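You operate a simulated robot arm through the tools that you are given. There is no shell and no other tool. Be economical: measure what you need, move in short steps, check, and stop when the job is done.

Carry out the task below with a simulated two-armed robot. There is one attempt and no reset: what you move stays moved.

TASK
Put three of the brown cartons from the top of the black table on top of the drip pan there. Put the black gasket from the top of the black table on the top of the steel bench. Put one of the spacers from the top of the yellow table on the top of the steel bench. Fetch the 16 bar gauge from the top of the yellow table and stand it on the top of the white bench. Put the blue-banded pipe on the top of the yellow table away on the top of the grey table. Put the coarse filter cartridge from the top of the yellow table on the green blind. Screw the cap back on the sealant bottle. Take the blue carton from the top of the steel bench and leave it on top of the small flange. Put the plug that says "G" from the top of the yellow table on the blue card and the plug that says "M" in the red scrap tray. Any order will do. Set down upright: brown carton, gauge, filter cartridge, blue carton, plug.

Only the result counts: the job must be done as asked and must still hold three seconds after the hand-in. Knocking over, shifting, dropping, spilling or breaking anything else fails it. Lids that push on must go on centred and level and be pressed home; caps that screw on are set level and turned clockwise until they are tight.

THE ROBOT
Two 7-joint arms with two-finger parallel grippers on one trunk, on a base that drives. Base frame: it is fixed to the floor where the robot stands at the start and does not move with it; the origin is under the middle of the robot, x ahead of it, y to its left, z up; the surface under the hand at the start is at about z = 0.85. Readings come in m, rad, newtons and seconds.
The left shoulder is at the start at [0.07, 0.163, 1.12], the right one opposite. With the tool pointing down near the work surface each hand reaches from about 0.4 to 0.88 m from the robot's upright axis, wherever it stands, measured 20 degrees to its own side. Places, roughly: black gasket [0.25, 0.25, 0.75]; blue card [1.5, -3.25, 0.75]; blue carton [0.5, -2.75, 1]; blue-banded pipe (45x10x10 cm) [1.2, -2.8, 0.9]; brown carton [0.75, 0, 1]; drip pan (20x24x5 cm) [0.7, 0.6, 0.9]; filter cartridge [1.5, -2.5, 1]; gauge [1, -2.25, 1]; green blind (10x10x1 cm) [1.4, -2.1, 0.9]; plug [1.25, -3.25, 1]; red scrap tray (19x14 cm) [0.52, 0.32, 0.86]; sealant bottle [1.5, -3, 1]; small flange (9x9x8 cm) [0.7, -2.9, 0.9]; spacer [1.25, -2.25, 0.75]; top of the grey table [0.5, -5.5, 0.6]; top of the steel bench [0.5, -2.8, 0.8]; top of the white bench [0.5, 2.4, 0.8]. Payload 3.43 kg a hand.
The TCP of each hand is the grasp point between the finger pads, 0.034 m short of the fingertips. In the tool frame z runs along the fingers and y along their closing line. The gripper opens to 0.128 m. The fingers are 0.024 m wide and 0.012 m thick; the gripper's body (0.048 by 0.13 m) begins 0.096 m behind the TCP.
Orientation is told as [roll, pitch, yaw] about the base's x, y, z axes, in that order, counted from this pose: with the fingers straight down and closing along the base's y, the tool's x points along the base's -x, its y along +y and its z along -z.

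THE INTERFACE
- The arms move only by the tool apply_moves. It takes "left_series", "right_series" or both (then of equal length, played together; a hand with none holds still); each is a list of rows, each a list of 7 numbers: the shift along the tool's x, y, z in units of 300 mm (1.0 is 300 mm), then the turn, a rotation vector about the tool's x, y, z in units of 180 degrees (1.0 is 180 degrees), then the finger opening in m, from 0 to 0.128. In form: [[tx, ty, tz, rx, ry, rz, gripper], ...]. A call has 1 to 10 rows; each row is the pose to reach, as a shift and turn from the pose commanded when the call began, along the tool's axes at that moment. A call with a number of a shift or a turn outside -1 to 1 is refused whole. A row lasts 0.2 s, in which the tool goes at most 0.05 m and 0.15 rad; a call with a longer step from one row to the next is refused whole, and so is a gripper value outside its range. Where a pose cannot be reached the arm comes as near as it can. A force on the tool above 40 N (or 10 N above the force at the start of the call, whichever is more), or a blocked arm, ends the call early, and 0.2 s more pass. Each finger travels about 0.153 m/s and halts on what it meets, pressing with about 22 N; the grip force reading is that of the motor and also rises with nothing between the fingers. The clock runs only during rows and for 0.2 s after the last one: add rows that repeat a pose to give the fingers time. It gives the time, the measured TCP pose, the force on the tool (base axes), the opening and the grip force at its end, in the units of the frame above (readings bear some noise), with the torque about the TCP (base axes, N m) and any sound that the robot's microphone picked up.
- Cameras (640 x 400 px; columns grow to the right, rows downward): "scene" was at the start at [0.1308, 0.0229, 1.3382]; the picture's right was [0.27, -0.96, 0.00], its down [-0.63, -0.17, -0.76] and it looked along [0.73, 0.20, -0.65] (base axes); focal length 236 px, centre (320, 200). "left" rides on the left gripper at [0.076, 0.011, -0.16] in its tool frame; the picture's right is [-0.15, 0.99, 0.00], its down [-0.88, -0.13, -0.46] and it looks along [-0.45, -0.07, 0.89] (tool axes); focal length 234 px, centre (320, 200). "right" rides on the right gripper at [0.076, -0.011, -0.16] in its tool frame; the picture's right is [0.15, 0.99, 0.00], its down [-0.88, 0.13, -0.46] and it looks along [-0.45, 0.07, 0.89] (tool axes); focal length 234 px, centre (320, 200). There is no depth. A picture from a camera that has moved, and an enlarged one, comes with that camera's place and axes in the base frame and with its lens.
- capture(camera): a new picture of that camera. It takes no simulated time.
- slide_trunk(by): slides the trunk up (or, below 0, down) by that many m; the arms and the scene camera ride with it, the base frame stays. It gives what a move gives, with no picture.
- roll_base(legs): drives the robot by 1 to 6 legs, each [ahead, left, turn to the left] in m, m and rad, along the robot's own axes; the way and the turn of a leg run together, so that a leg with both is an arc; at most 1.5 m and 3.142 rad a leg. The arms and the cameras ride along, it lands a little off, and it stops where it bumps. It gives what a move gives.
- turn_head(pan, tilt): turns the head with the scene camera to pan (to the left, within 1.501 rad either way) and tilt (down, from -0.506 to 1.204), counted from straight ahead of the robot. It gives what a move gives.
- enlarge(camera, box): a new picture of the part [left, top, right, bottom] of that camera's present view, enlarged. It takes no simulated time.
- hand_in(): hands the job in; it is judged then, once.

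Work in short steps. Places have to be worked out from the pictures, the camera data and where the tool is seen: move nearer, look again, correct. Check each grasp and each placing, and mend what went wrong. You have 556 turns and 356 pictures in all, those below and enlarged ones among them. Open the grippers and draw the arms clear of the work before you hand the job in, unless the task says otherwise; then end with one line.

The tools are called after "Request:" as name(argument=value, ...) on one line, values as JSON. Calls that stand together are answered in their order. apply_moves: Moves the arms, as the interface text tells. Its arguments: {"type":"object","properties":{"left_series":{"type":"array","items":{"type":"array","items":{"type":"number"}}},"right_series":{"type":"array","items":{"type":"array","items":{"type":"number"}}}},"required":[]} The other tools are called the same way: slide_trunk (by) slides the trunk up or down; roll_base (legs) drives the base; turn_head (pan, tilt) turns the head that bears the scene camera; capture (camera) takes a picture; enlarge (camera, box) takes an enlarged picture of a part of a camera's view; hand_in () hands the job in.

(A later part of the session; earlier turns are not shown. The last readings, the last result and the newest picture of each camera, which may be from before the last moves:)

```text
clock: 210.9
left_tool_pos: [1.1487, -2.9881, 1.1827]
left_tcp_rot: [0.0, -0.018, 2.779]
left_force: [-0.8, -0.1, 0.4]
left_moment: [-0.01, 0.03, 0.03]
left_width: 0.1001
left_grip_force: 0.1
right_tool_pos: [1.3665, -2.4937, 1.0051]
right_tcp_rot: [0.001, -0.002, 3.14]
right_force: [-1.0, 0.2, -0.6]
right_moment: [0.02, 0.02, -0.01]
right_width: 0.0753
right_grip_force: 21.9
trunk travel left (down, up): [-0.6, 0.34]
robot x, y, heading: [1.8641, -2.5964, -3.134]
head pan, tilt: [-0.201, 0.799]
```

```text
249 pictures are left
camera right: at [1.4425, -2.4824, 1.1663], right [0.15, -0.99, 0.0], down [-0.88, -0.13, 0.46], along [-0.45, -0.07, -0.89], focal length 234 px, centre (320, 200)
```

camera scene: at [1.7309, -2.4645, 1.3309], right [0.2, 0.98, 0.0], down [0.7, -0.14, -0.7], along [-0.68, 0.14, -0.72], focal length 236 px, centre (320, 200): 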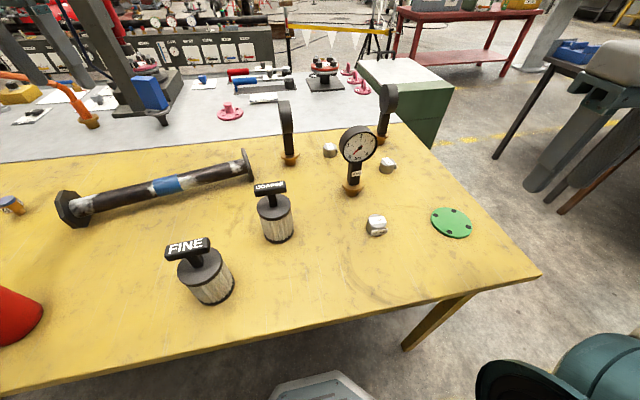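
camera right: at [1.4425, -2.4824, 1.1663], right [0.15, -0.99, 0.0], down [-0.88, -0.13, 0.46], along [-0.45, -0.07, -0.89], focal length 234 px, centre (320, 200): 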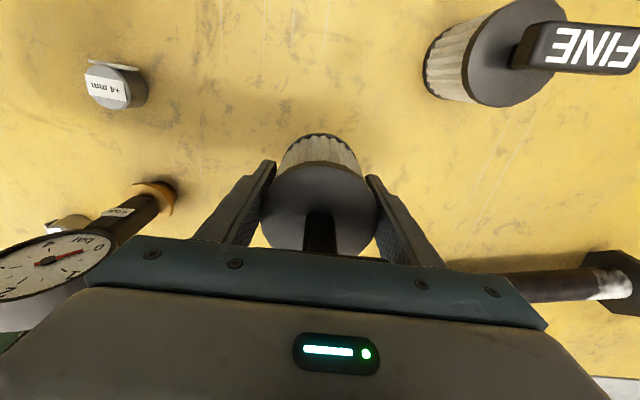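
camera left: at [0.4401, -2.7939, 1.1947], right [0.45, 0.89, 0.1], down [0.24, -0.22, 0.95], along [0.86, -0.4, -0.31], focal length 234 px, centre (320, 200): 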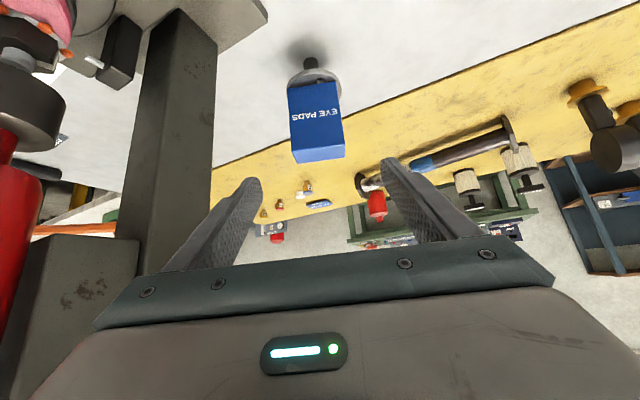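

Held. I carry it along x≈1.43, clear of the 4 bar gauge, toward the green blind.

Request:
apply_moves(right_series=[[0.1, -0.05, -0.083, 0, 0, 0, 0.045], [0.2, -0.13, -0.083, 0, 0, 0, 0.045], [0.233, -0.26, -0.083, 0, 0, 0, 0.045], [0.233, -0.4, -0.083, 0, 0, 0, 0.045], [0.233, -0.55, -0.083, 0, 0, 0, 0.045], [0.233, -0.7, -0.083, 0, 0, 0, 0.045]])

Request:
apply_moves(right_series=[[-0.01, -0.15, 0, 0, 0, 0, 0.045], [-0.02, -0.3, 0, 0, 0, 0, 0.045], [-0.03, -0.45, 0, 0, 0, 0, 0.045], [-0.05, -0.6, 0, 0, 0, 0, 0.045], [-0.06, -0.75, 0, 0, 0, 0, 0.045], [-0.06, -0.763, 0, 0, 0, 0, 0.045]])

Request:
capture(camera="right")

Request:
capture(camera="scene")

```text
clock: 212.3
left_tool_pos: [1.1485, -2.9858, 1.1856]
left_tcp_rot: [0.002, -0.017, 2.782]
left_force: [0.2, -0.6, 0.9]
left_moment: [-0.01, 0.0, 0.0]
left_width: 0.0999
left_grip_force: 0.0
right_tool_pos: [1.4397, -2.2833, 1.0274]
right_tcp_rot: [0.004, -0.002, -3.143]
right_force: [-0.3, 0.3, -1.6]
right_moment: [-0.03, 0.02, 0.01]
right_width: 0.075
right_grip_force: 22.2
trunk travel left (down, up): [-0.6, 0.34]
robot x, y, heading: [1.8623, -2.6005, -3.138]
head pan, tilt: [-0.201, 0.799]
```

```text
clock: 213.7
left_tool_pos: [1.1475, -2.9874, 1.1839]
left_tcp_rot: [-0.002, -0.017, 2.782]
left_force: [1.0, -0.5, 0.9]
left_moment: [0.0, 0.0, 0.0]
left_width: 0.1001
left_grip_force: 0.0
right_tool_pos: [1.417, -2.0545, 1.0276]
right_tcp_rot: [0.004, 0.0, 3.141]
right_force: [0.4, -0.3, -2.3]
right_moment: [0.03, 0.0, 0.03]
right_width: 0.0751
right_grip_force: 22.2
trunk travel left (down, up): [-0.6, 0.34]
robot x, y, heading: [1.8617, -2.5967, -3.141]
head pan, tilt: [-0.201, 0.799]
```

```text
248 pictures are left
camera right: at [1.4941, -2.0424, 1.1879], right [0.15, -0.99, 0.0], down [-0.88, -0.13, 0.46], along [-0.45, -0.07, -0.89], focal length 234 px, centre (320, 200)
```

right: 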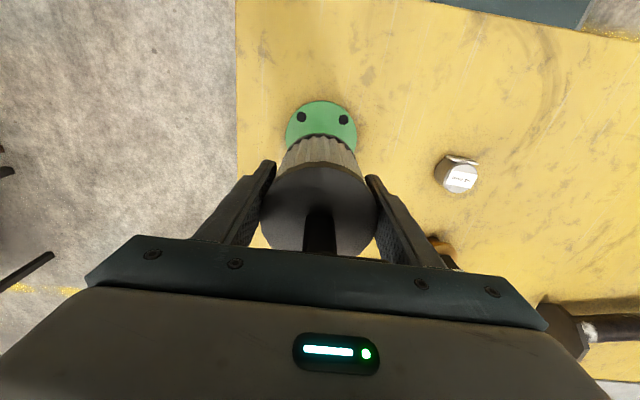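

```text
247 pictures are left
camera scene: at [1.7312, -2.5809, 1.3308], right [0.19, 0.98, 0.0], down [0.7, -0.14, -0.7], along [-0.68, 0.14, -0.72], focal length 236 px, centre (320, 200)
```

scene: 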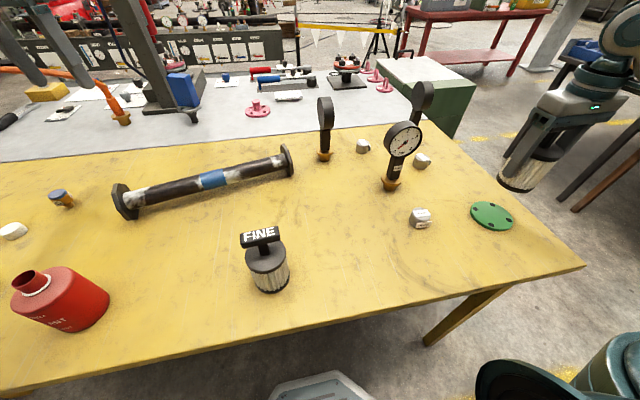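

The hand is centred over the blind (1.422,-2.056). I lower and creep to contact near z≈0.924.

Request:
apply_moves(right_series=[[0.015, 0.005, 0.12, 0, 0, 0, 0.045], [0.015, 0.005, 0.24, 0, 0, 0, 0.045], [0.015, 0.005, 0.31, 0, 0, 0, 0.045], [0.015, 0.005, 0.33, 0, 0, 0, 0.045], [0.015, 0.005, 0.338, 0, 0, 0, 0.045], [0.015, 0.005, 0.345, 0, 0, 0, 0.045]])

Request:
capture(camera="right")

```text
clock: 215.1
left_tool_pos: [1.148, -2.9865, 1.1834]
left_tcp_rot: [0.0, -0.016, 2.779]
left_force: [-0.3, 0.5, 0.8]
left_moment: [-0.01, -0.04, 0.0]
left_width: 0.0996
left_grip_force: 0.1
right_tool_pos: [1.4249, -2.057, 0.9244]
right_tcp_rot: [0.004, -0.001, 3.141]
right_force: [0.3, -0.5, -1.5]
right_moment: [0.02, -0.03, -0.02]
right_width: 0.0752
right_grip_force: 22.1
trunk travel left (down, up): [-0.6, 0.34]
robot x, y, heading: [1.8616, -2.5946, -3.135]
head pan, tilt: [-0.201, 0.799]
```

```text
246 pictures are left
camera right: at [1.5002, -2.0451, 1.0836], right [0.15, -0.99, 0.0], down [-0.88, -0.13, 0.46], along [-0.45, -0.07, -0.89], focal length 234 px, centre (320, 200)
```

right: 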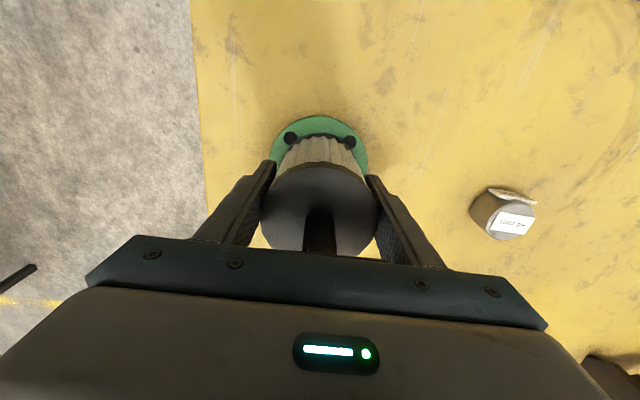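

Centred. I creep down further for contact.

Request:
apply_moves(right_series=[[0, 0, 0.007, 0, 0, 0, 0.045], [0, 0, 0.014, 0, 0, 0, 0.045], [0, 0, 0.02, 0, 0, 0, 0.045]])

```text
clock: 215.9
left_tool_pos: [1.148, -2.9884, 1.1856]
left_tcp_rot: [-0.001, -0.02, 2.78]
left_force: [-0.5, 0.7, -0.5]
left_moment: [-0.02, -0.03, 0.01]
left_width: 0.1
left_grip_force: 0.1
right_tool_pos: [1.4238, -2.0575, 0.9203]
right_tcp_rot: [0.002, -0.003, 3.138]
right_force: [0.2, 6.4, 20.9]
right_moment: [0.69, 0.21, -0.07]
right_width: 0.0756
right_grip_force: 21.9
trunk travel left (down, up): [-0.6, 0.34]
robot x, y, heading: [1.8637, -2.5937, -3.133]
head pan, tilt: [-0.201, 0.799]
```

Contact. I relax slightly, open and rise.

Request:
apply_moves(right_series=[[0, 0, -0.009, 0, 0, 0, 0.045], [0, 0, -0.009, 0, 0, 0, 0.075], [0, 0, -0.009, 0, 0, 0, 0.1], [0, 0, -0.009, 0, 0, 0, 0.11], [0, 0, -0.12, 0, 0, 0, 0.11], [0, 0, -0.26, 0, 0, 0, 0.11], [0, 0, -0.4, 0, 0, 0, 0.11], [0, 0, -0.54, 0, 0, 0, 0.11], [0, 0, -0.68, 0, 0, 0, 0.11]])

Request:
capture(camera="right")

```text
clock: 218.1
left_tool_pos: [1.1485, -2.9867, 1.1851]
left_tcp_rot: [-0.001, -0.019, 2.78]
left_force: [0.8, -0.4, 0.1]
left_moment: [-0.01, 0.02, -0.02]
left_width: 0.1
left_grip_force: 0.0
right_tool_pos: [1.4602, -2.0626, 0.9536]
right_tcp_rot: [0.03, 0.457, -3.119]
right_force: [-0.4, -0.4, -0.7]
right_moment: [-0.02, 0.04, -0.03]
right_width: 0.11
right_grip_force: 0.1
trunk travel left (down, up): [-0.6, 0.34]
robot x, y, heading: [1.8657, -2.5953, -3.142]
head pan, tilt: [-0.201, 0.799]
stopped in row 9 (right hand): the arm was blocked; the commanded pose is now the measured one
```

```text
245 pictures are left
camera right: at [1.4571, -2.0473, 1.1314], right [0.14, -0.99, 0.09], down [-0.99, -0.14, 0.02], along [-0.01, -0.09, -1.0], focal length 234 px, centre (320, 200)
```

right: 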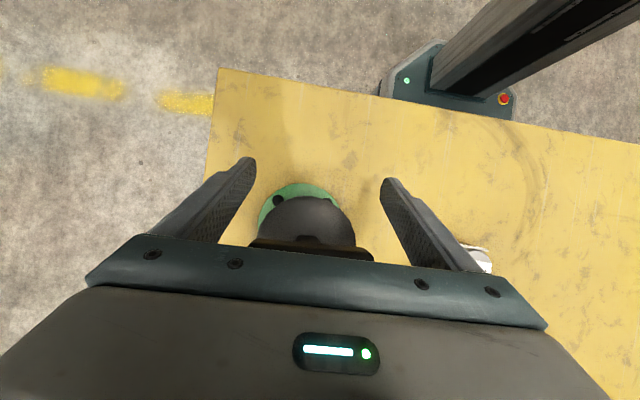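

The arm got blocked on rising and the hand tilted; I look at what holds it.

Request:
turn_head(pan=-0.9, tilt=0.7)

Request:
capture(camera="scene")

```text
clock: 219.2
left_tool_pos: [1.1481, -2.9869, 1.1837]
left_tcp_rot: [0.001, -0.016, 2.781]
left_force: [0.4, -0.7, -0.2]
left_moment: [0.0, 0.01, 0.05]
left_width: 0.0999
left_grip_force: 0.0
right_tool_pos: [1.4586, -2.0635, 0.9548]
right_tcp_rot: [0.029, 0.46, -3.118]
right_force: [0.4, -0.2, -0.2]
right_moment: [-0.03, -0.01, -0.01]
right_width: 0.1101
right_grip_force: 0.0
trunk travel left (down, up): [-0.6, 0.34]
robot x, y, heading: [1.8608, -2.5983, -3.136]
head pan, tilt: [-0.901, 0.7]
```

```text
244 pictures are left
camera scene: at [1.7575, -2.5299, 1.3391], right [0.78, 0.63, 0.0], down [0.4, -0.5, -0.76], along [-0.48, 0.6, -0.64], focal length 236 px, centre (320, 200)
```

scene: 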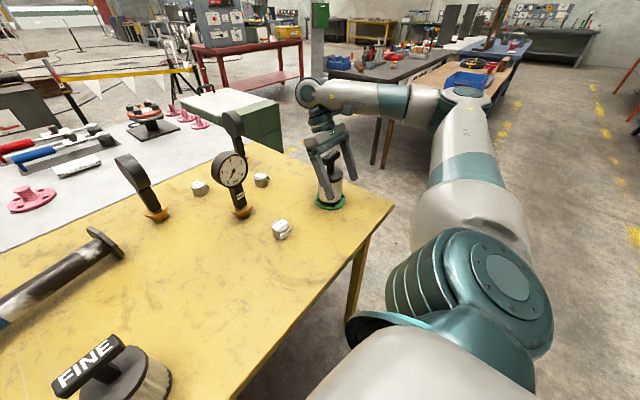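

I enlarge on the hand and filter.

Request:
enlarge(camera="scene", box=[270, 60, 420, 230])

```text
2.35 times, centred on (345, 145) of scene
camera zoom: at [1.7575, -2.5299, 1.3391], right [0.78, 0.63, 0.0], down [0.4, -0.5, -0.76], along [-0.48, 0.6, -0.64], focal length 554 px, centre (261, 329)
```

zoom: 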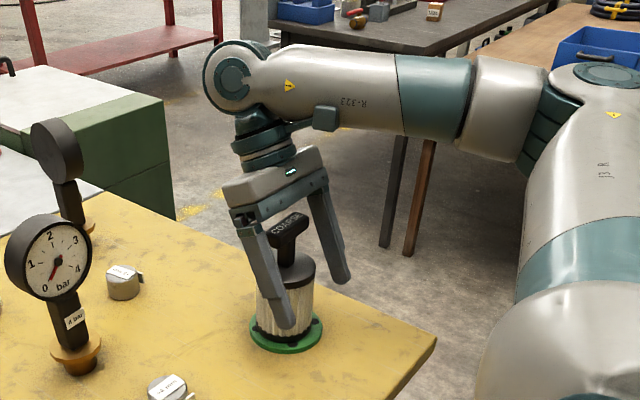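

Nothing visibly catches; filter upright. I try a small straight rise keeping the present tilt.

Request:
apply_moves(right_series=[[0.022, 0, -0.045, 0, 0, 0, 0.115], [0.044, 0, -0.09, 0, 0, 0, 0.115], [0.089, 0, -0.18, 0, 0, 0, 0.115]])

```text
clock: 220.0
left_tool_pos: [1.1471, -2.989, 1.1848]
left_tcp_rot: [0.0, -0.017, 2.782]
left_force: [0.5, -0.5, 0.2]
left_moment: [0.01, 0.0, 0.01]
left_width: 0.0999
left_grip_force: 0.1
right_tool_pos: [1.46, -2.0614, 1.0139]
right_tcp_rot: [0.03, 0.456, -3.121]
right_force: [0.1, -0.3, -0.1]
right_moment: [-0.01, 0.05, 0.05]
right_width: 0.1148
right_grip_force: 0.1
trunk travel left (down, up): [-0.6, 0.34]
robot x, y, heading: [1.8619, -2.597, -3.137]
head pan, tilt: [-0.901, 0.7]
```

It rises freely. I continue up.

Request:
apply_moves(right_series=[[0.06, 0, -0.12, 0, 0, 0, 0.115], [0.12, 0, -0.25, 0, 0, 0, 0.115], [0.18, 0, -0.37, 0, 0, 0, 0.115]])

Request:
capture(camera="right")

Request:
enlarge(camera="scene", box=[270, 60, 420, 230])

```text
clock: 220.8
left_tool_pos: [1.1474, -2.9864, 1.1828]
left_tcp_rot: [-0.002, -0.015, 2.78]
left_force: [-0.8, 0.1, -0.7]
left_moment: [0.02, -0.01, 0.01]
left_width: 0.0999
left_grip_force: 0.0
right_tool_pos: [1.4375, -2.0818, 1.1175]
right_tcp_rot: [0.031, 0.456, -3.12]
right_force: [-0.4, 0.2, 0.3]
right_moment: [0.01, -0.02, 0.01]
right_width: 0.1148
right_grip_force: 0.1
right hand out of reach, approached as far as the arm can: row 2, 3
trunk travel left (down, up): [-0.6, 0.34]
robot x, y, heading: [1.8629, -2.5942, -3.138]
head pan, tilt: [-0.901, 0.7]
```

```text
242 pictures are left
camera right: at [1.4358, -2.0664, 1.294], right [0.14, -0.99, 0.09], down [-0.99, -0.14, 0.02], along [-0.01, -0.09, -1.0], focal length 234 px, centre (320, 200)
```

right: 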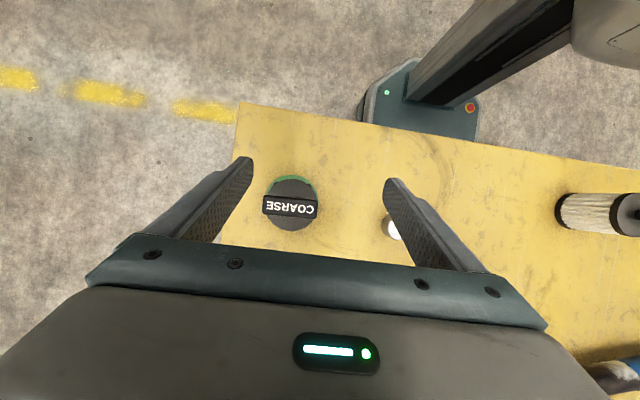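

```text
2.35 times, centred on (345, 145) of scene
camera zoom: at [1.7568, -2.5308, 1.339], right [0.78, 0.62, 0.0], down [0.4, -0.5, -0.76], along [-0.48, 0.6, -0.64], focal length 554 px, centre (261, 329)
```

zoom: 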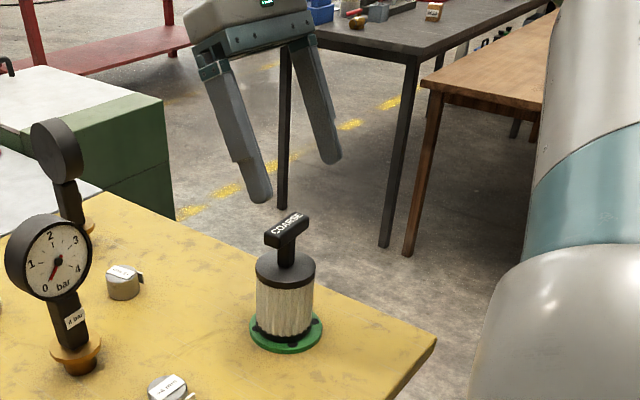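

The coarse filter stands on the blind. I untilt the right hand while moving it inward.

Request:
apply_moves(right_series=[[0.02, 0.12, -0.02, 0, -0.036, 0, 0.1], [0.04, 0.24, -0.02, 0, -0.072, 0, 0.08], [0.06, 0.36, -0.02, 0, -0.108, 0, 0.07], [0.06, 0.48, -0.02, 0, -0.145, 0, 0.07], [0.06, 0.6, 0, 0, -0.145, 0, 0.07]])

Request:
turn_head(pan=-0.1, tilt=0.75)

Request:
capture(camera="scene")

Request:
capture(camera="right")

```text
clock: 222.0
left_tool_pos: [1.1456, -2.9878, 1.1825]
left_tcp_rot: [-0.003, -0.016, 2.78]
left_force: [0.1, -0.4, 0.2]
left_moment: [0.03, -0.03, 0.02]
left_width: 0.0999
left_grip_force: 0.1
right_tool_pos: [1.4526, -2.2629, 1.1313]
right_tcp_rot: [0.026, 0.003, -3.134]
right_force: [-0.3, -0.7, 0.1]
right_moment: [0.04, -0.04, -0.01]
right_width: 0.0697
right_grip_force: 0.0
trunk travel left (down, up): [-0.6, 0.34]
robot x, y, heading: [1.8589, -2.5917, -3.135]
head pan, tilt: [-0.901, 0.7]
```

```text
clock: 223.1
left_tool_pos: [1.1466, -2.9871, 1.1831]
left_tcp_rot: [0.001, -0.018, 2.78]
left_force: [-0.5, 0.0, -0.1]
left_moment: [0.02, 0.0, 0.02]
left_width: 0.1
left_grip_force: 0.1
right_tool_pos: [1.4548, -2.2612, 1.1315]
right_tcp_rot: [0.026, 0.004, -3.132]
right_force: [0.3, -0.1, -0.1]
right_moment: [-0.01, -0.02, -0.01]
right_width: 0.0701
right_grip_force: 0.1
trunk travel left (down, up): [-0.6, 0.34]
robot x, y, heading: [1.8642, -2.5961, -3.137]
head pan, tilt: [-0.099, 0.75]
```

```text
240 pictures are left
camera scene: at [1.7281, -2.5884, 1.3348], right [0.1, 1.0, 0.0], down [0.68, -0.06, -0.73], along [-0.73, 0.07, -0.68], focal length 236 px, centre (320, 200)
```

scene: 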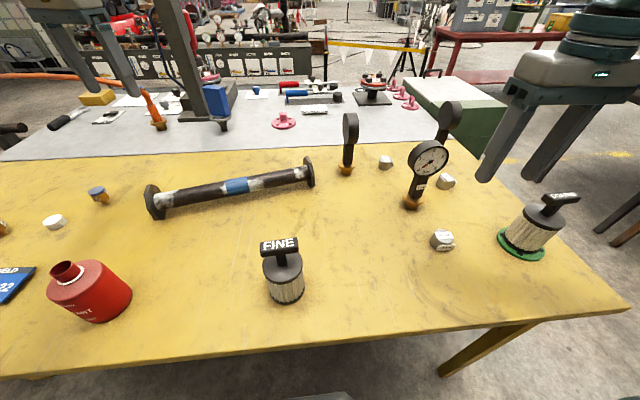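

```text
239 pictures are left
camera right: at [1.5302, -2.2447, 1.2915], right [0.15, -0.99, 0.03], down [-0.88, -0.13, 0.46], along [-0.45, -0.09, -0.89], focal length 234 px, centre (320, 200)
```

right: 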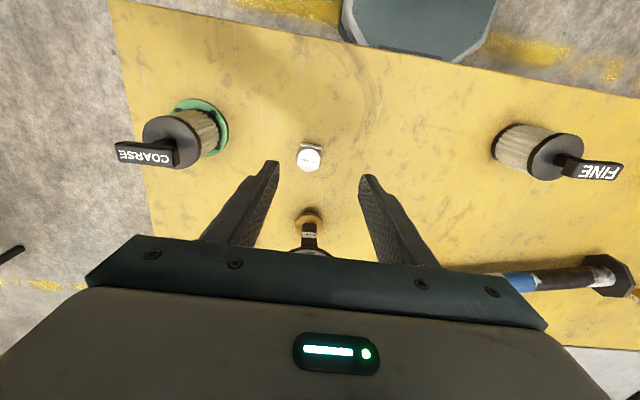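

Next a spacer: the nearest one (+4 mm) at ≈(1.40,-2.255). I'll set it on the steel bench's back strip with a forward-tilted right hand; first I move the base 8 cm closer and tilt.

Request:
roll_base(legs=[[0.08, 0, 0]])

Request:
apply_moves(right_series=[[0.05, 0, 0, -0.002, -0.042, 0, 0.08], [0.1, 0, 0, -0.004, -0.084, 0, 0.08], [0.15, 0, 0, -0.008, -0.126, 0, 0.08], [0.2, 0, 0, -0.008, -0.168, 0, 0.08], [0.25, 0, 0, -0.008, -0.21, 0, 0.08], [0.3, 0, 0, -0.008, -0.25, 0, 0.08]])

Request:
capture(camera="right")

```text
clock: 224.2
left_tool_pos: [1.0659, -2.9869, 1.1831]
left_tcp_rot: [0.0, -0.016, 2.78]
left_force: [-0.7, 0.1, 0.3]
left_moment: [0.01, -0.02, 0.0]
left_width: 0.1
left_grip_force: 0.1
right_tool_pos: [1.3741, -2.2606, 1.1303]
right_tcp_rot: [0.028, 0.002, -3.133]
right_force: [-0.5, 0.1, -0.3]
right_moment: [0.01, -0.05, 0.02]
right_width: 0.0699
right_grip_force: 0.1
trunk travel left (down, up): [-0.6, 0.34]
robot x, y, heading: [1.7811, -2.596, -3.137]
head pan, tilt: [-0.099, 0.75]
```

```text
clock: 225.6
left_tool_pos: [1.0685, -2.9873, 1.1856]
left_tcp_rot: [0.0, -0.019, 2.78]
left_force: [0.3, -0.7, 0.3]
left_moment: [0.0, 0.01, 0.02]
left_width: 0.0998
left_grip_force: 0.1
right_tool_pos: [1.4331, -2.2175, 1.2019]
right_tcp_rot: [0.073, -0.786, 3.111]
right_force: [-0.3, 0.3, -0.5]
right_moment: [0.0, 0.06, 0.0]
right_width: 0.0799
right_grip_force: 0.1
right hand out of reach, approached as far as the arm can: row 4, 5, 6
trunk travel left (down, up): [-0.6, 0.34]
robot x, y, heading: [1.7818, -2.5949, -3.133]
head pan, tilt: [-0.099, 0.75]
```

```text
238 pictures are left
camera right: at [1.599, -2.2011, 1.2616], right [0.12, -0.99, -0.05], down [-0.3, -0.09, 0.95], along [-0.95, -0.1, -0.31], focal length 234 px, centre (320, 200)
```

right: 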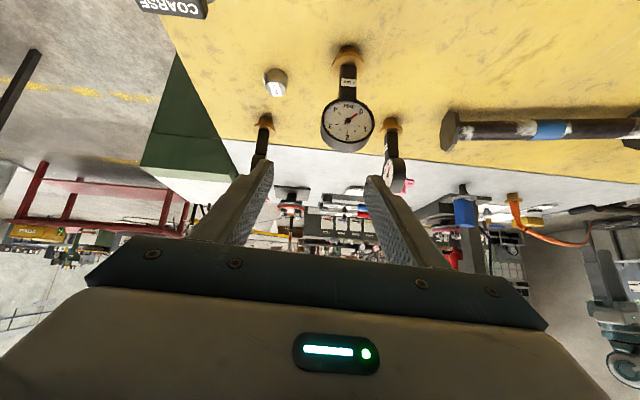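

Too close for a tilted pick here; I'll instead carry a spacer later round the front with the pipe trip. I untilt the right hand and draw the left one in, then look at the plugs.

Request:
apply_moves(right_series=[[-0.03, 0, 0, 0, 0.042, 0, 0.08], [-0.06, 0, 0, 0, 0.084, 0, 0.08], [-0.1, 0, 0, 0, 0.126, 0, 0.08], [-0.13, 0.03, 0, 0, 0.168, 0, 0.08], [-0.16, 0.06, 0, 0, 0.21, 0, 0.08], [-0.2, 0.1, 0, 0, 0.25, 0, 0.08]], left_series=[[0.1, 0, 0, 0, 0, -0.02, 0.08], [0.2, 0, 0, 0, 0, -0.04, 0.08], [0.3, 0, 0, 0, 0, -0.06, 0.08], [0.4, 0, 0, 0, 0, -0.08, 0.08], [0.5, 0, 0, 0, 0, -0.1, 0.08], [0.6, 0, 0, 0, 0, -0.115, 0.08]])

Request:
turn_head(pan=0.6, tilt=0.6)

Request:
capture(camera="scene")

```text
clock: 227.0
left_tool_pos: [1.2343, -3.0537, 1.1797]
left_tcp_rot: [-0.008, -0.017, -3.143]
left_force: [-0.4, -0.3, -0.4]
left_moment: [0.0, 0.0, 0.0]
left_width: 0.0798
left_grip_force: 0.0
right_tool_pos: [1.391, -2.2473, 1.2446]
right_tcp_rot: [0.048, 0.004, -3.125]
right_force: [0.1, -0.3, 0.5]
right_moment: [0.04, 0.03, 0.0]
right_width: 0.0799
right_grip_force: 0.0
trunk travel left (down, up): [-0.6, 0.34]
robot x, y, heading: [1.7818, -2.596, -3.137]
head pan, tilt: [-0.099, 0.75]
```

```text
clock: 228.1
left_tool_pos: [1.2341, -3.0518, 1.1824]
left_tcp_rot: [-0.008, -0.016, 3.143]
left_force: [0.1, -0.6, 0.8]
left_moment: [0.0, 0.0, 0.01]
left_width: 0.0801
left_grip_force: 0.0
right_tool_pos: [1.3896, -2.2477, 1.2438]
right_tcp_rot: [0.05, 0.002, -3.126]
right_force: [1.1, 0.4, 0.5]
right_moment: [-0.01, -0.01, 0.0]
right_width: 0.0801
right_grip_force: 0.0
trunk travel left (down, up): [-0.6, 0.34]
robot x, y, heading: [1.7849, -2.5948, -3.134]
head pan, tilt: [0.6, 0.6]
```

```text
237 pictures are left
camera scene: at [1.6576, -2.6471, 1.3477], right [-0.57, 0.82, 0.0], down [0.47, 0.32, -0.82], along [-0.68, -0.47, -0.57], focal length 236 px, centre (320, 200)
```

scene: 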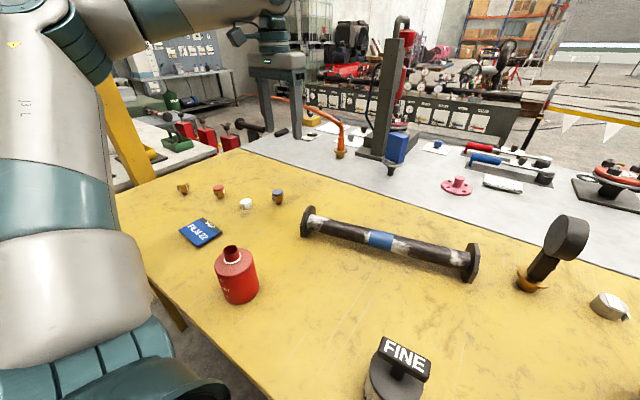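

I enlarge the plug area to read the letters.

Request:
enlarge(camera="scene", box=[160, 160, 320, 310])

```text
2.67 times, centred on (240, 235) of scene
camera zoom: at [1.6576, -2.6471, 1.3477], right [-0.57, 0.82, 0.0], down [0.47, 0.32, -0.82], along [-0.68, -0.47, -0.57], focal length 628 px, centre (533, 107)
```

zoom: 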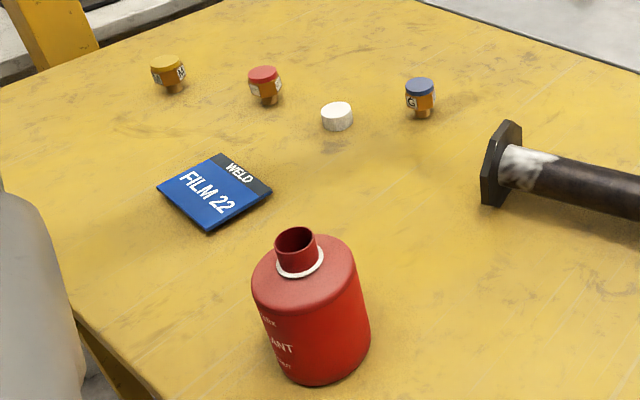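

Blue-topped plug is "G"; the white disc is the bottle's cap. The left hand suits these from y≈-2.78; I shift the base there.

Request:
roll_base(legs=[[-0.08, 0, 0], [0, 0.18, -0.004]])

Request:
capture(camera="left")

```text
clock: 230.2
left_tool_pos: [1.3196, -3.2303, 1.1814]
left_tcp_rot: [-0.006, -0.014, -3.141]
left_force: [-0.4, 0.6, -0.5]
left_moment: [0.0, 0.0, 0.01]
left_width: 0.0801
left_grip_force: 0.0
right_tool_pos: [1.4723, -2.4246, 1.243]
right_tcp_rot: [0.051, 0.003, -3.122]
right_force: [0.4, -0.7, 0.1]
right_moment: [0.03, 0.01, 0.01]
right_width: 0.0799
right_grip_force: 0.1
trunk travel left (down, up): [-0.6, 0.34]
robot x, y, heading: [1.8658, -2.7753, -3.134]
head pan, tilt: [0.6, 0.6]
```

```text
235 pictures are left
camera left: at [1.3969, -3.2425, 1.3396], right [-0.14, -0.99, 0.0], down [-0.87, 0.13, 0.47], along [-0.46, 0.07, -0.88], focal length 234 px, centre (320, 200)
```

left: 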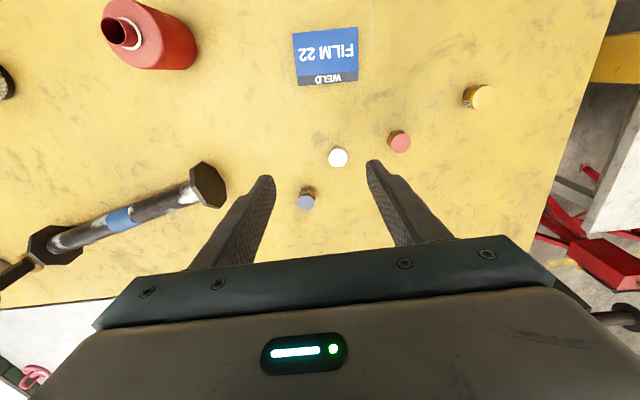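

Overhead view: cap (1.247,-3.257), G plug (1.168,-3.177), card (1.428,-3.258). I move above the cap while pre-turning the left hand counterclockwise to gain screwing range.

Request:
apply_moves(left_series=[[-0.024, 0.01, 0.04, 0, 0, -0.045, 0.08], [-0.048, 0.02, 0.08, 0, 0, -0.09, 0.08], [-0.072, 0.03, 0.12, 0, 0, -0.135, 0.08], [-0.096, 0.04, 0.16, 0, 0, -0.18, 0.08], [-0.12, 0.05, 0.2, 0, 0, -0.225, 0.08], [-0.144, 0.06, 0.25, 0, 0, -0.27, 0.08], [-0.17, 0.07, 0.3, 0, 0, -0.315, 0.08], [-0.2, 0.08, 0.35, 0, 0, -0.36, 0.08], [-0.22, 0.085, 0.4, 0, 0, -0.405, 0.08], [-0.24, 0.09, 0.437, 0, 0, -0.45, 0.08]])

Request:
capture(camera="left")

```text
clock: 232.4
left_tool_pos: [1.2432, -3.2563, 1.0509]
left_tcp_rot: [-0.015, 0.004, -1.725]
left_force: [-0.3, 0.0, 0.3]
left_moment: [0.02, 0.0, -0.03]
left_width: 0.0798
left_grip_force: 0.0
right_tool_pos: [1.4728, -2.4256, 1.2431]
right_tcp_rot: [0.05, 0.004, -3.122]
right_force: [-0.5, -0.7, 0.4]
right_moment: [0.03, 0.0, 0.0]
right_width: 0.0799
right_grip_force: 0.0
trunk travel left (down, up): [-0.6, 0.34]
robot x, y, heading: [1.8665, -2.7701, -3.133]
head pan, tilt: [0.6, 0.6]
```

```text
234 pictures are left
camera left: at [1.2686, -3.1846, 1.2104], right [0.96, -0.3, -0.02], down [-0.26, -0.85, 0.45], along [-0.15, -0.43, -0.89], focal length 234 px, centre (320, 200)
```

left: 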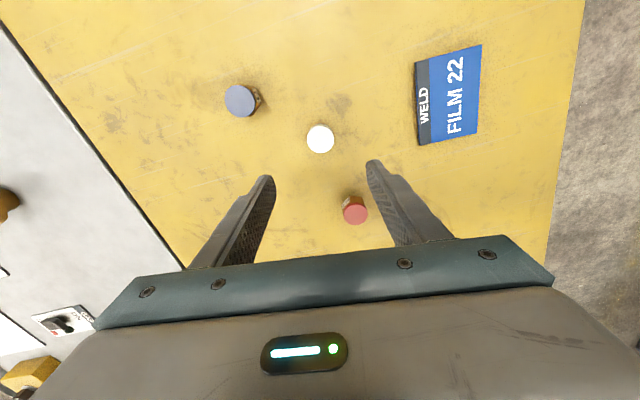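

Turning works; I try further counterclockwise for more range, staying above the cap.

Request:
apply_moves(left_series=[[0, 0, 0, 0, 0, -0.045, 0.08], [0, 0, 0, 0, 0, -0.09, 0.08], [0, 0, 0, 0, 0, -0.135, 0.08], [0, 0, 0, 0, 0, -0.18, 0.08], [0, 0, 0, 0, 0, -0.225, 0.08], [0, 0, 0, 0, 0, -0.27, 0.08], [0, 0, 0, 0, 0, -0.315, 0.08], [0, 0, 0, 0, 0, -0.36, 0.08]])

Request:
capture(camera="left")

```text
clock: 234.2
left_tool_pos: [1.2441, -3.2575, 1.0512]
left_tcp_rot: [-0.004, 0.017, -0.593]
left_force: [-0.5, 0.6, 0.6]
left_moment: [0.0, -0.01, -0.05]
left_width: 0.0803
left_grip_force: 0.0
right_tool_pos: [1.4726, -2.4257, 1.2428]
right_tcp_rot: [0.052, 0.003, -3.121]
right_force: [0.4, -0.5, 0.3]
right_moment: [-0.03, 0.02, -0.05]
right_width: 0.0801
right_grip_force: 0.1
trunk travel left (down, up): [-0.6, 0.34]
robot x, y, heading: [1.8668, -2.774, -3.134]
head pan, tilt: [0.6, 0.6]
```

```text
233 pictures are left
camera left: at [1.1905, -3.2064, 1.212], right [0.67, 0.74, -0.01], down [0.66, -0.6, 0.44], along [0.32, -0.3, -0.9], focal length 234 px, centre (320, 200)
```

left: 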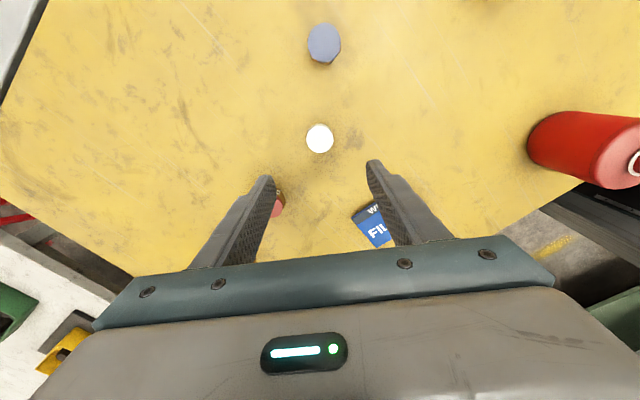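

Reachable. I lower onto the cap (z≈0.891) and close.

Request:
apply_moves(left_series=[[0.009, 0, 0.15, 0, 0, 0, 0.08], [0.009, 0, 0.3, 0, 0, 0, 0.075], [0.009, 0, 0.42, 0, 0, 0, 0.07], [0.009, 0, 0.5, 0, 0, 0, 0.07], [0.009, 0, 0.532, 0, 0, 0, 0.07]])

Request:
capture(camera="left")

```text
clock: 235.4
left_tool_pos: [1.2401, -3.2544, 0.8927]
left_tcp_rot: [-0.004, 0.018, -0.595]
left_force: [0.1, 0.0, -1.0]
left_moment: [-0.01, -0.01, 0.01]
left_width: 0.0701
left_grip_force: 0.0
right_tool_pos: [1.4718, -2.4257, 1.2447]
right_tcp_rot: [0.05, 0.002, -3.123]
right_force: [0.9, 0.0, 1.2]
right_moment: [0.02, 0.0, 0.0]
right_width: 0.0801
right_grip_force: 0.1
trunk travel left (down, up): [-0.6, 0.34]
robot x, y, heading: [1.8657, -2.7722, -3.134]
head pan, tilt: [0.6, 0.6]
```

```text
232 pictures are left
camera left: at [1.1858, -3.2042, 1.0521], right [0.68, 0.74, -0.01], down [0.66, -0.6, 0.44], along [0.32, -0.3, -0.9], focal length 234 px, centre (320, 200)
```

left: 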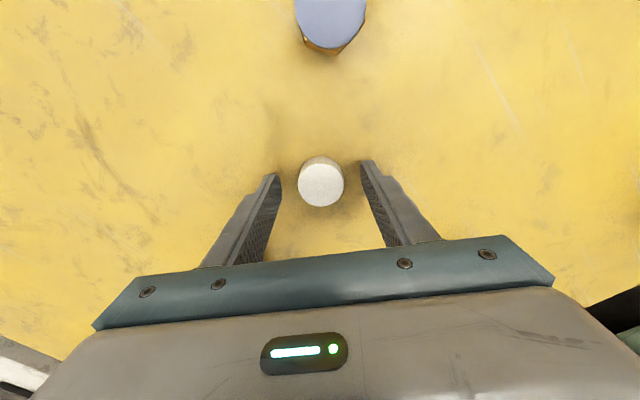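

Aligned. I close on the cap and lift.

Request:
apply_moves(left_series=[[0, 0, 0, 0, 0, 0, 0.045], [0, 0, 0, 0, 0, 0, 0.025], [0, 0, 0, 0, 0, 0, 0.02], [0, 0, -0.05, 0, 0, 0, 0.02], [0, 0, -0.15, 0, 0, 0, 0.02], [0, 0, -0.3, 0, 0, 0, 0.02], [0, 0, -0.45, 0, 0, 0, 0.02], [0, 0, -0.6, 0, 0, 0, 0.02], [0, 0, -0.75, 0, 0, 0, 0.02]])

Request:
capture(camera="left")

```text
clock: 237.4
left_tool_pos: [1.2439, -3.2532, 1.1188]
left_tcp_rot: [-0.002, 0.018, -0.596]
left_force: [0.0, -0.8, 0.4]
left_moment: [0.0, 0.02, 0.02]
left_width: 0.0323
left_grip_force: 21.2
right_tool_pos: [1.4722, -2.4252, 1.2444]
right_tcp_rot: [0.051, 0.003, -3.122]
right_force: [0.1, 0.5, 0.1]
right_moment: [-0.03, 0.07, 0.0]
right_width: 0.0802
right_grip_force: 0.1
trunk travel left (down, up): [-0.6, 0.34]
robot x, y, heading: [1.8654, -2.7712, -3.13]
head pan, tilt: [0.6, 0.6]
```

```text
231 pictures are left
camera left: at [1.1908, -3.2025, 1.2793], right [0.68, 0.74, -0.01], down [0.66, -0.6, 0.44], along [0.32, -0.3, -0.9], focal length 234 px, centre (320, 200)
```

left: 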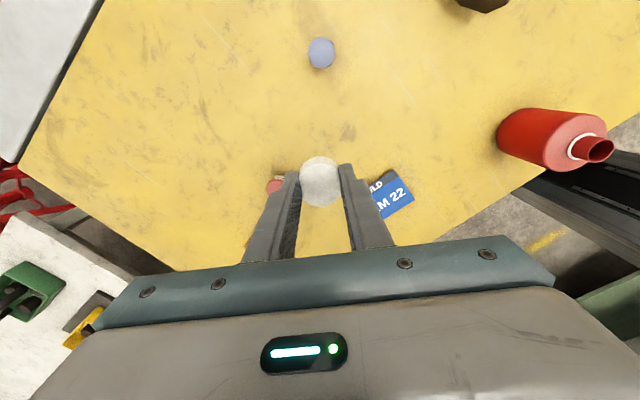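

Cap held (3.2 cm). I look for the bottle neck with the scene camera.

Request:
turn_head(pan=0.6, tilt=0.9)

Request:
capture(camera="scene")

```text
clock: 238.2
left_tool_pos: [1.2421, -3.2547, 1.1165]
left_tcp_rot: [-0.002, 0.015, -0.596]
left_force: [0.1, 0.1, -0.9]
left_moment: [0.01, -0.01, -0.03]
left_width: 0.0325
left_grip_force: 21.8
right_tool_pos: [1.4717, -2.4257, 1.2426]
right_tcp_rot: [0.052, 0.004, -3.122]
right_force: [-0.2, -0.2, 0.1]
right_moment: [-0.02, 0.0, 0.04]
right_width: 0.0801
right_grip_force: 0.1
trunk travel left (down, up): [-0.6, 0.34]
robot x, y, heading: [1.867, -2.7732, -3.141]
head pan, tilt: [0.6, 0.901]
```

```text
230 pictures are left
camera scene: at [1.7515, -2.8179, 1.323], right [-0.57, 0.82, 0.0], down [0.64, 0.45, -0.62], along [-0.51, -0.35, -0.78], focal length 236 px, centre (320, 200)
```

scene: 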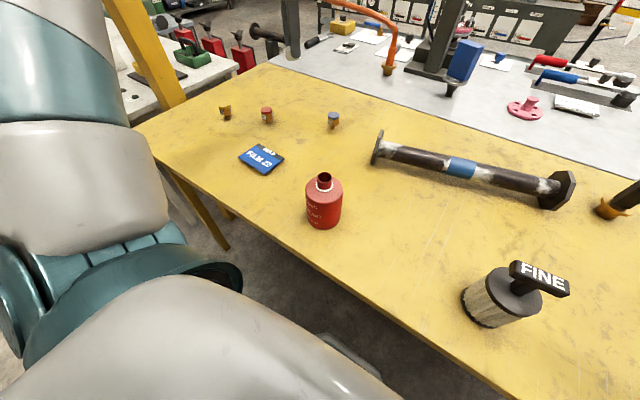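

Neck rim is near (1.48,-3.0), z≈0.98. I bring the cap toward it, high, to look from the left camera.

Request:
apply_moves(left_series=[[-0.029, 0.142, 0, 0, 0, 0, 0.02], [-0.058, 0.285, 0, 0, 0, 0, 0.02], [-0.087, 0.427, 0, 0, 0, 0, 0.02], [-0.116, 0.57, 0, 0, 0, 0, 0.02], [-0.145, 0.712, 0, 0, 0, 0, 0.02], [-0.174, 0.855, 0, 0, 0, 0, 0.02]])

Request:
capture(camera="left")

Request:
capture(camera="scene")

```text
clock: 239.6
left_tool_pos: [1.43, -3.1093, 1.1249]
left_tcp_rot: [0.009, 0.025, -0.609]
left_force: [0.7, 0.6, 0.2]
left_moment: [-0.02, 0.03, -0.02]
left_width: 0.0323
left_grip_force: 22.5
left hand out of reach, approached as far as the arm can: row 5, 6
right_tool_pos: [1.4738, -2.426, 1.2449]
right_tcp_rot: [0.05, 0.001, -3.122]
right_force: [0.6, 0.0, -0.5]
right_moment: [0.01, 0.06, 0.02]
right_width: 0.0801
right_grip_force: 0.1
trunk travel left (down, up): [-0.6, 0.34]
robot x, y, heading: [1.8656, -2.7739, -3.129]
head pan, tilt: [0.6, 0.901]
```

```text
229 pictures are left
camera left: at [1.3775, -3.0619, 1.2857], right [0.68, 0.73, 0.01], down [0.66, -0.62, 0.43], along [0.32, -0.29, -0.9], focal length 234 px, centre (320, 200)
```

left: 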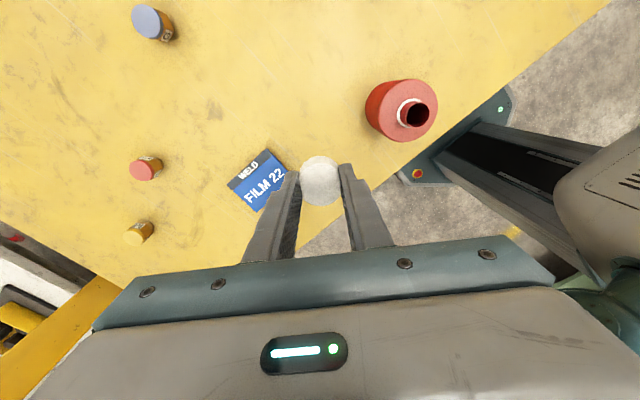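

```text
228 pictures are left
camera scene: at [1.7539, -2.8182, 1.3231], right [-0.57, 0.82, 0.0], down [0.64, 0.45, -0.62], along [-0.51, -0.35, -0.78], focal length 236 px, centre (320, 200)
```

scene: 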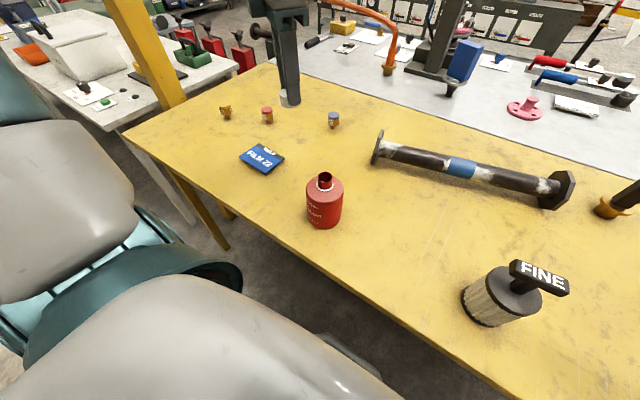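

Neck triangulates to (1.478,-2.996), rim z≈0.981. The hand is too near the trunk, so I back the base off 0.12 m.

Request:
roll_base(legs=[[-0.13, 0, -0.008]])

```text
clock: 240.9
left_tool_pos: [1.5534, -3.1066, 1.1236]
left_tcp_rot: [0.011, 0.021, -0.617]
left_force: [-0.6, 0.0, -0.3]
left_moment: [-0.01, 0.01, -0.01]
left_width: 0.0357
left_grip_force: 22.6
right_tool_pos: [1.6025, -2.4211, 1.2421]
right_tcp_rot: [0.052, 0.002, -3.13]
right_force: [-0.7, 0.0, 0.6]
right_moment: [-0.01, 0.03, -0.01]
right_width: 0.0802
right_grip_force: 0.1
trunk travel left (down, up): [-0.6, 0.34]
robot x, y, heading: [1.9914, -2.7733, 3.134]
head pan, tilt: [0.6, 0.901]
```

The grip width rose from 0.032 to 0.036 - I check the cap.

Request:
enlarge(camera="left", box=[240, 120, 400, 240])

Request:
capture(camera="scene")

```text
3.33 times, centred on (320, 180) of left
camera zoom: at [1.4999, -3.0566, 1.2844], right [0.69, 0.72, 0.01], down [0.65, -0.62, 0.44], along [0.32, -0.3, -0.9], focal length 781 px, centre (320, 267)
```

zoom: 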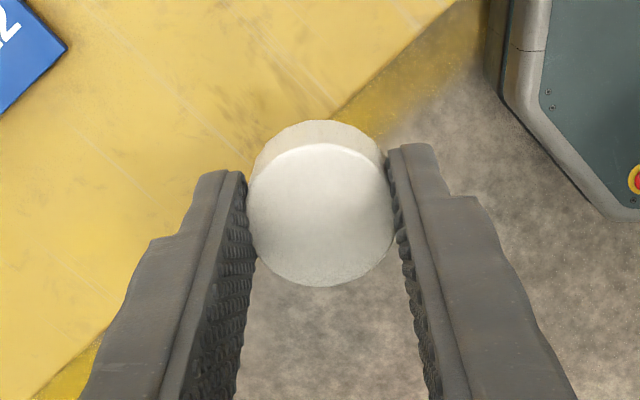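

```text
226 pictures are left
camera scene: at [1.879, -2.8163, 1.3228], right [-0.56, 0.83, 0.0], down [0.65, 0.44, -0.62], along [-0.51, -0.35, -0.78], focal length 236 px, centre (320, 200)
```

scene: 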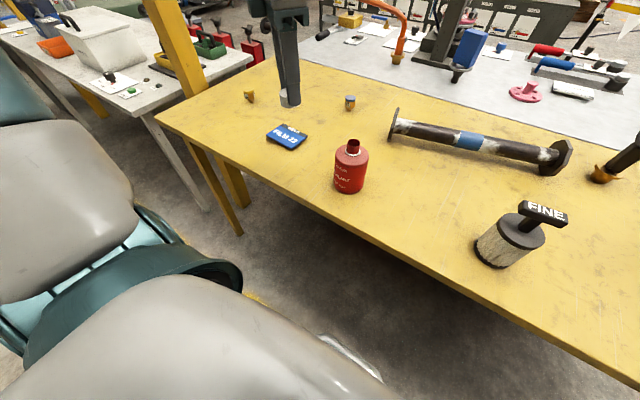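

The cap sits level and centred on the TCP. I move it over the neck, keeping height.

Request:
apply_moves(left_series=[[0.105, 0.039, 0, 0, 0, 0, 0.02], [0.209, 0.078, 0, 0, 0, 0, 0.02], [0.314, 0.116, 0, 0, 0, 0, 0.02], [0.418, 0.155, 0.05, 0, 0, 0, 0.02], [0.418, 0.155, 0.1, 0, 0, 0, 0.02], [0.418, 0.155, 0.15, 0, 0, 0, 0.02]])

Request:
capture(camera="left")

Request:
enlarge(camera="scene", box=[280, 60, 440, 200])

```text
clock: 242.3
left_tool_pos: [1.4677, -3.0886, 1.1056]
left_tcp_rot: [0.028, 0.031, -0.636]
left_force: [-0.9, 0.9, -0.3]
left_moment: [0.01, 0.01, -0.05]
left_width: 0.0361
left_grip_force: 21.5
left hand out of reach, approached as far as the arm can: row 1, 2, 3, 4, 5, 6
right_tool_pos: [1.6024, -2.4219, 1.2428]
right_tcp_rot: [0.05, 0.004, -3.13]
right_force: [0.4, -0.3, 0.5]
right_moment: [-0.02, -0.02, -0.01]
right_width: 0.08
right_grip_force: 0.0
trunk travel left (down, up): [-0.6, 0.34]
robot x, y, heading: [1.9932, -2.7707, 3.134]
head pan, tilt: [0.6, 0.901]
```

```text
225 pictures are left
camera left: at [1.415, -3.0418, 1.267], right [0.7, 0.71, 0.02], down [0.63, -0.65, 0.43], along [0.32, -0.28, -0.9], focal length 234 px, centre (320, 200)
```

left: 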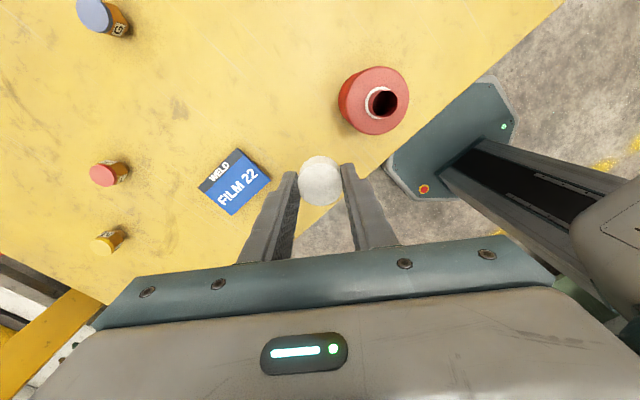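

```text
2.86 times, centred on (360, 130) of scene
camera zoom: at [1.8781, -2.8163, 1.3228], right [-0.56, 0.83, 0.0], down [0.65, 0.44, -0.62], along [-0.51, -0.35, -0.78], focal length 673 px, centre (206, 400)
```

zoom: 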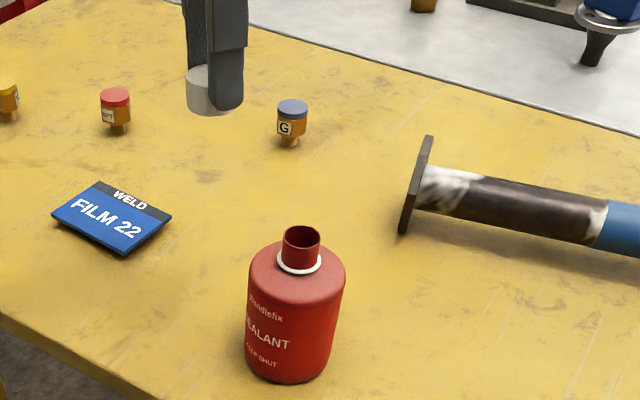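

The inward limit again; I shift the base 0.22 m toward +y so the bottle lies more to the left-hand side.

Request:
roll_base(legs=[[0, -0.22, 0.008]])

Request:
capture(camera="left")

```text
clock: 244.0
left_tool_pos: [1.4723, -2.8724, 1.1054]
left_tcp_rot: [0.03, 0.03, -0.623]
left_force: [0.4, -0.7, 0.0]
left_moment: [0.01, 0.01, 0.0]
left_width: 0.0362
left_grip_force: 22.0
right_tool_pos: [1.5986, -2.2042, 1.243]
right_tcp_rot: [0.05, 0.002, -3.121]
right_force: [0.0, 0.3, 0.7]
right_moment: [0.01, -0.01, -0.01]
right_width: 0.0799
right_grip_force: 0.0
trunk travel left (down, up): [-0.6, 0.34]
robot x, y, heading: [1.9943, -2.5527, -3.133]
head pan, tilt: [0.6, 0.901]
```

```text
223 pictures are left
camera left: at [1.4193, -2.8255, 1.2678], right [0.7, 0.72, 0.02], down [0.64, -0.64, 0.42], along [0.32, -0.28, -0.91], focal length 234 px, centre (320, 200)
```

left: 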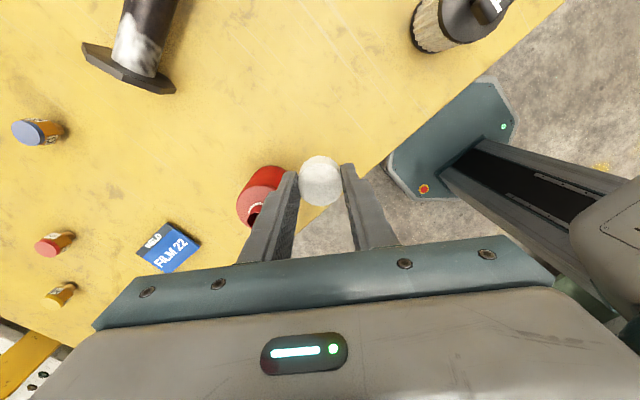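

Now I level the tool and move over the neck.

Request:
apply_moves(left_series=[[-0.085, -0.108, 0, 0.003, -0.003, 0, 0.02], [-0.17, -0.216, 0, 0.006, -0.006, 0, 0.02], [-0.256, -0.324, 0, 0.0095, -0.0095, 0, 0.02], [-0.256, -0.324, 0.05, 0.0095, -0.0095, 0, 0.02], [-0.256, -0.324, 0.1, 0.0095, -0.0095, 0, 0.02]])

Request:
capture(camera="left")

Request:
enlarge(camera="scene", box=[200, 60, 360, 200])

```text
clock: 245.2
left_tool_pos: [1.4785, -2.9945, 1.0733]
left_tcp_rot: [-0.003, -0.001, -0.622]
left_force: [0.2, 0.0, 0.4]
left_moment: [0.0, 0.01, 0.02]
left_width: 0.0362
left_grip_force: 22.1
right_tool_pos: [1.599, -2.2028, 1.243]
right_tcp_rot: [0.05, 0.004, -3.121]
right_force: [0.4, -0.1, 0.9]
right_moment: [0.01, 0.0, -0.01]
right_width: 0.0799
right_grip_force: 0.1
trunk travel left (down, up): [-0.6, 0.34]
robot x, y, heading: [1.9964, -2.5494, -3.13]
head pan, tilt: [0.6, 0.901]
```

```text
222 pictures are left
camera left: at [1.4236, -2.9414, 1.2325], right [0.7, 0.72, 0.0], down [0.64, -0.62, 0.46], along [0.33, -0.32, -0.89], focal length 234 px, centre (320, 200)
```

left: 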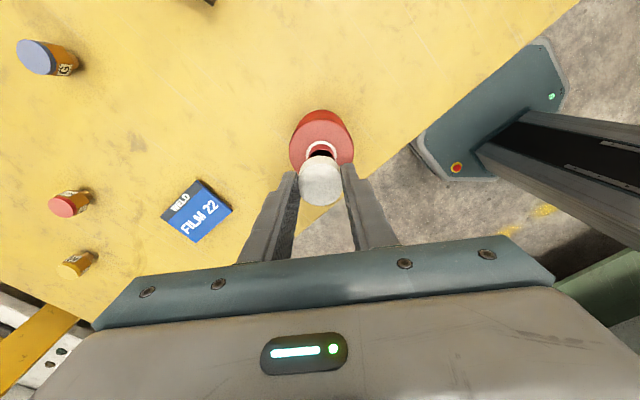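

```text
2.86 times, centred on (280, 130) of scene
camera zoom: at [1.8796, -2.5943, 1.3229], right [-0.57, 0.82, 0.0], down [0.64, 0.45, -0.62], along [-0.51, -0.36, -0.78], focal length 673 px, centre (434, 400)
```

zoom: 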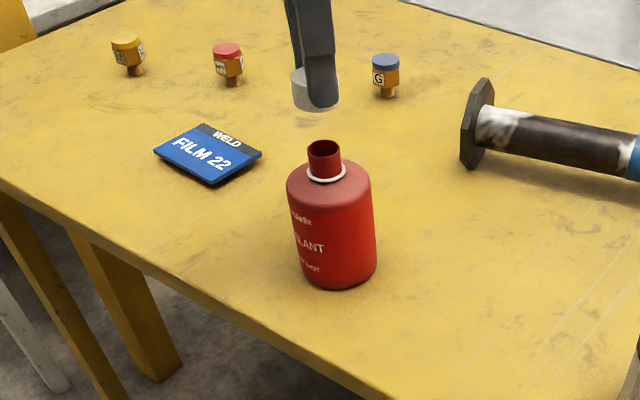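

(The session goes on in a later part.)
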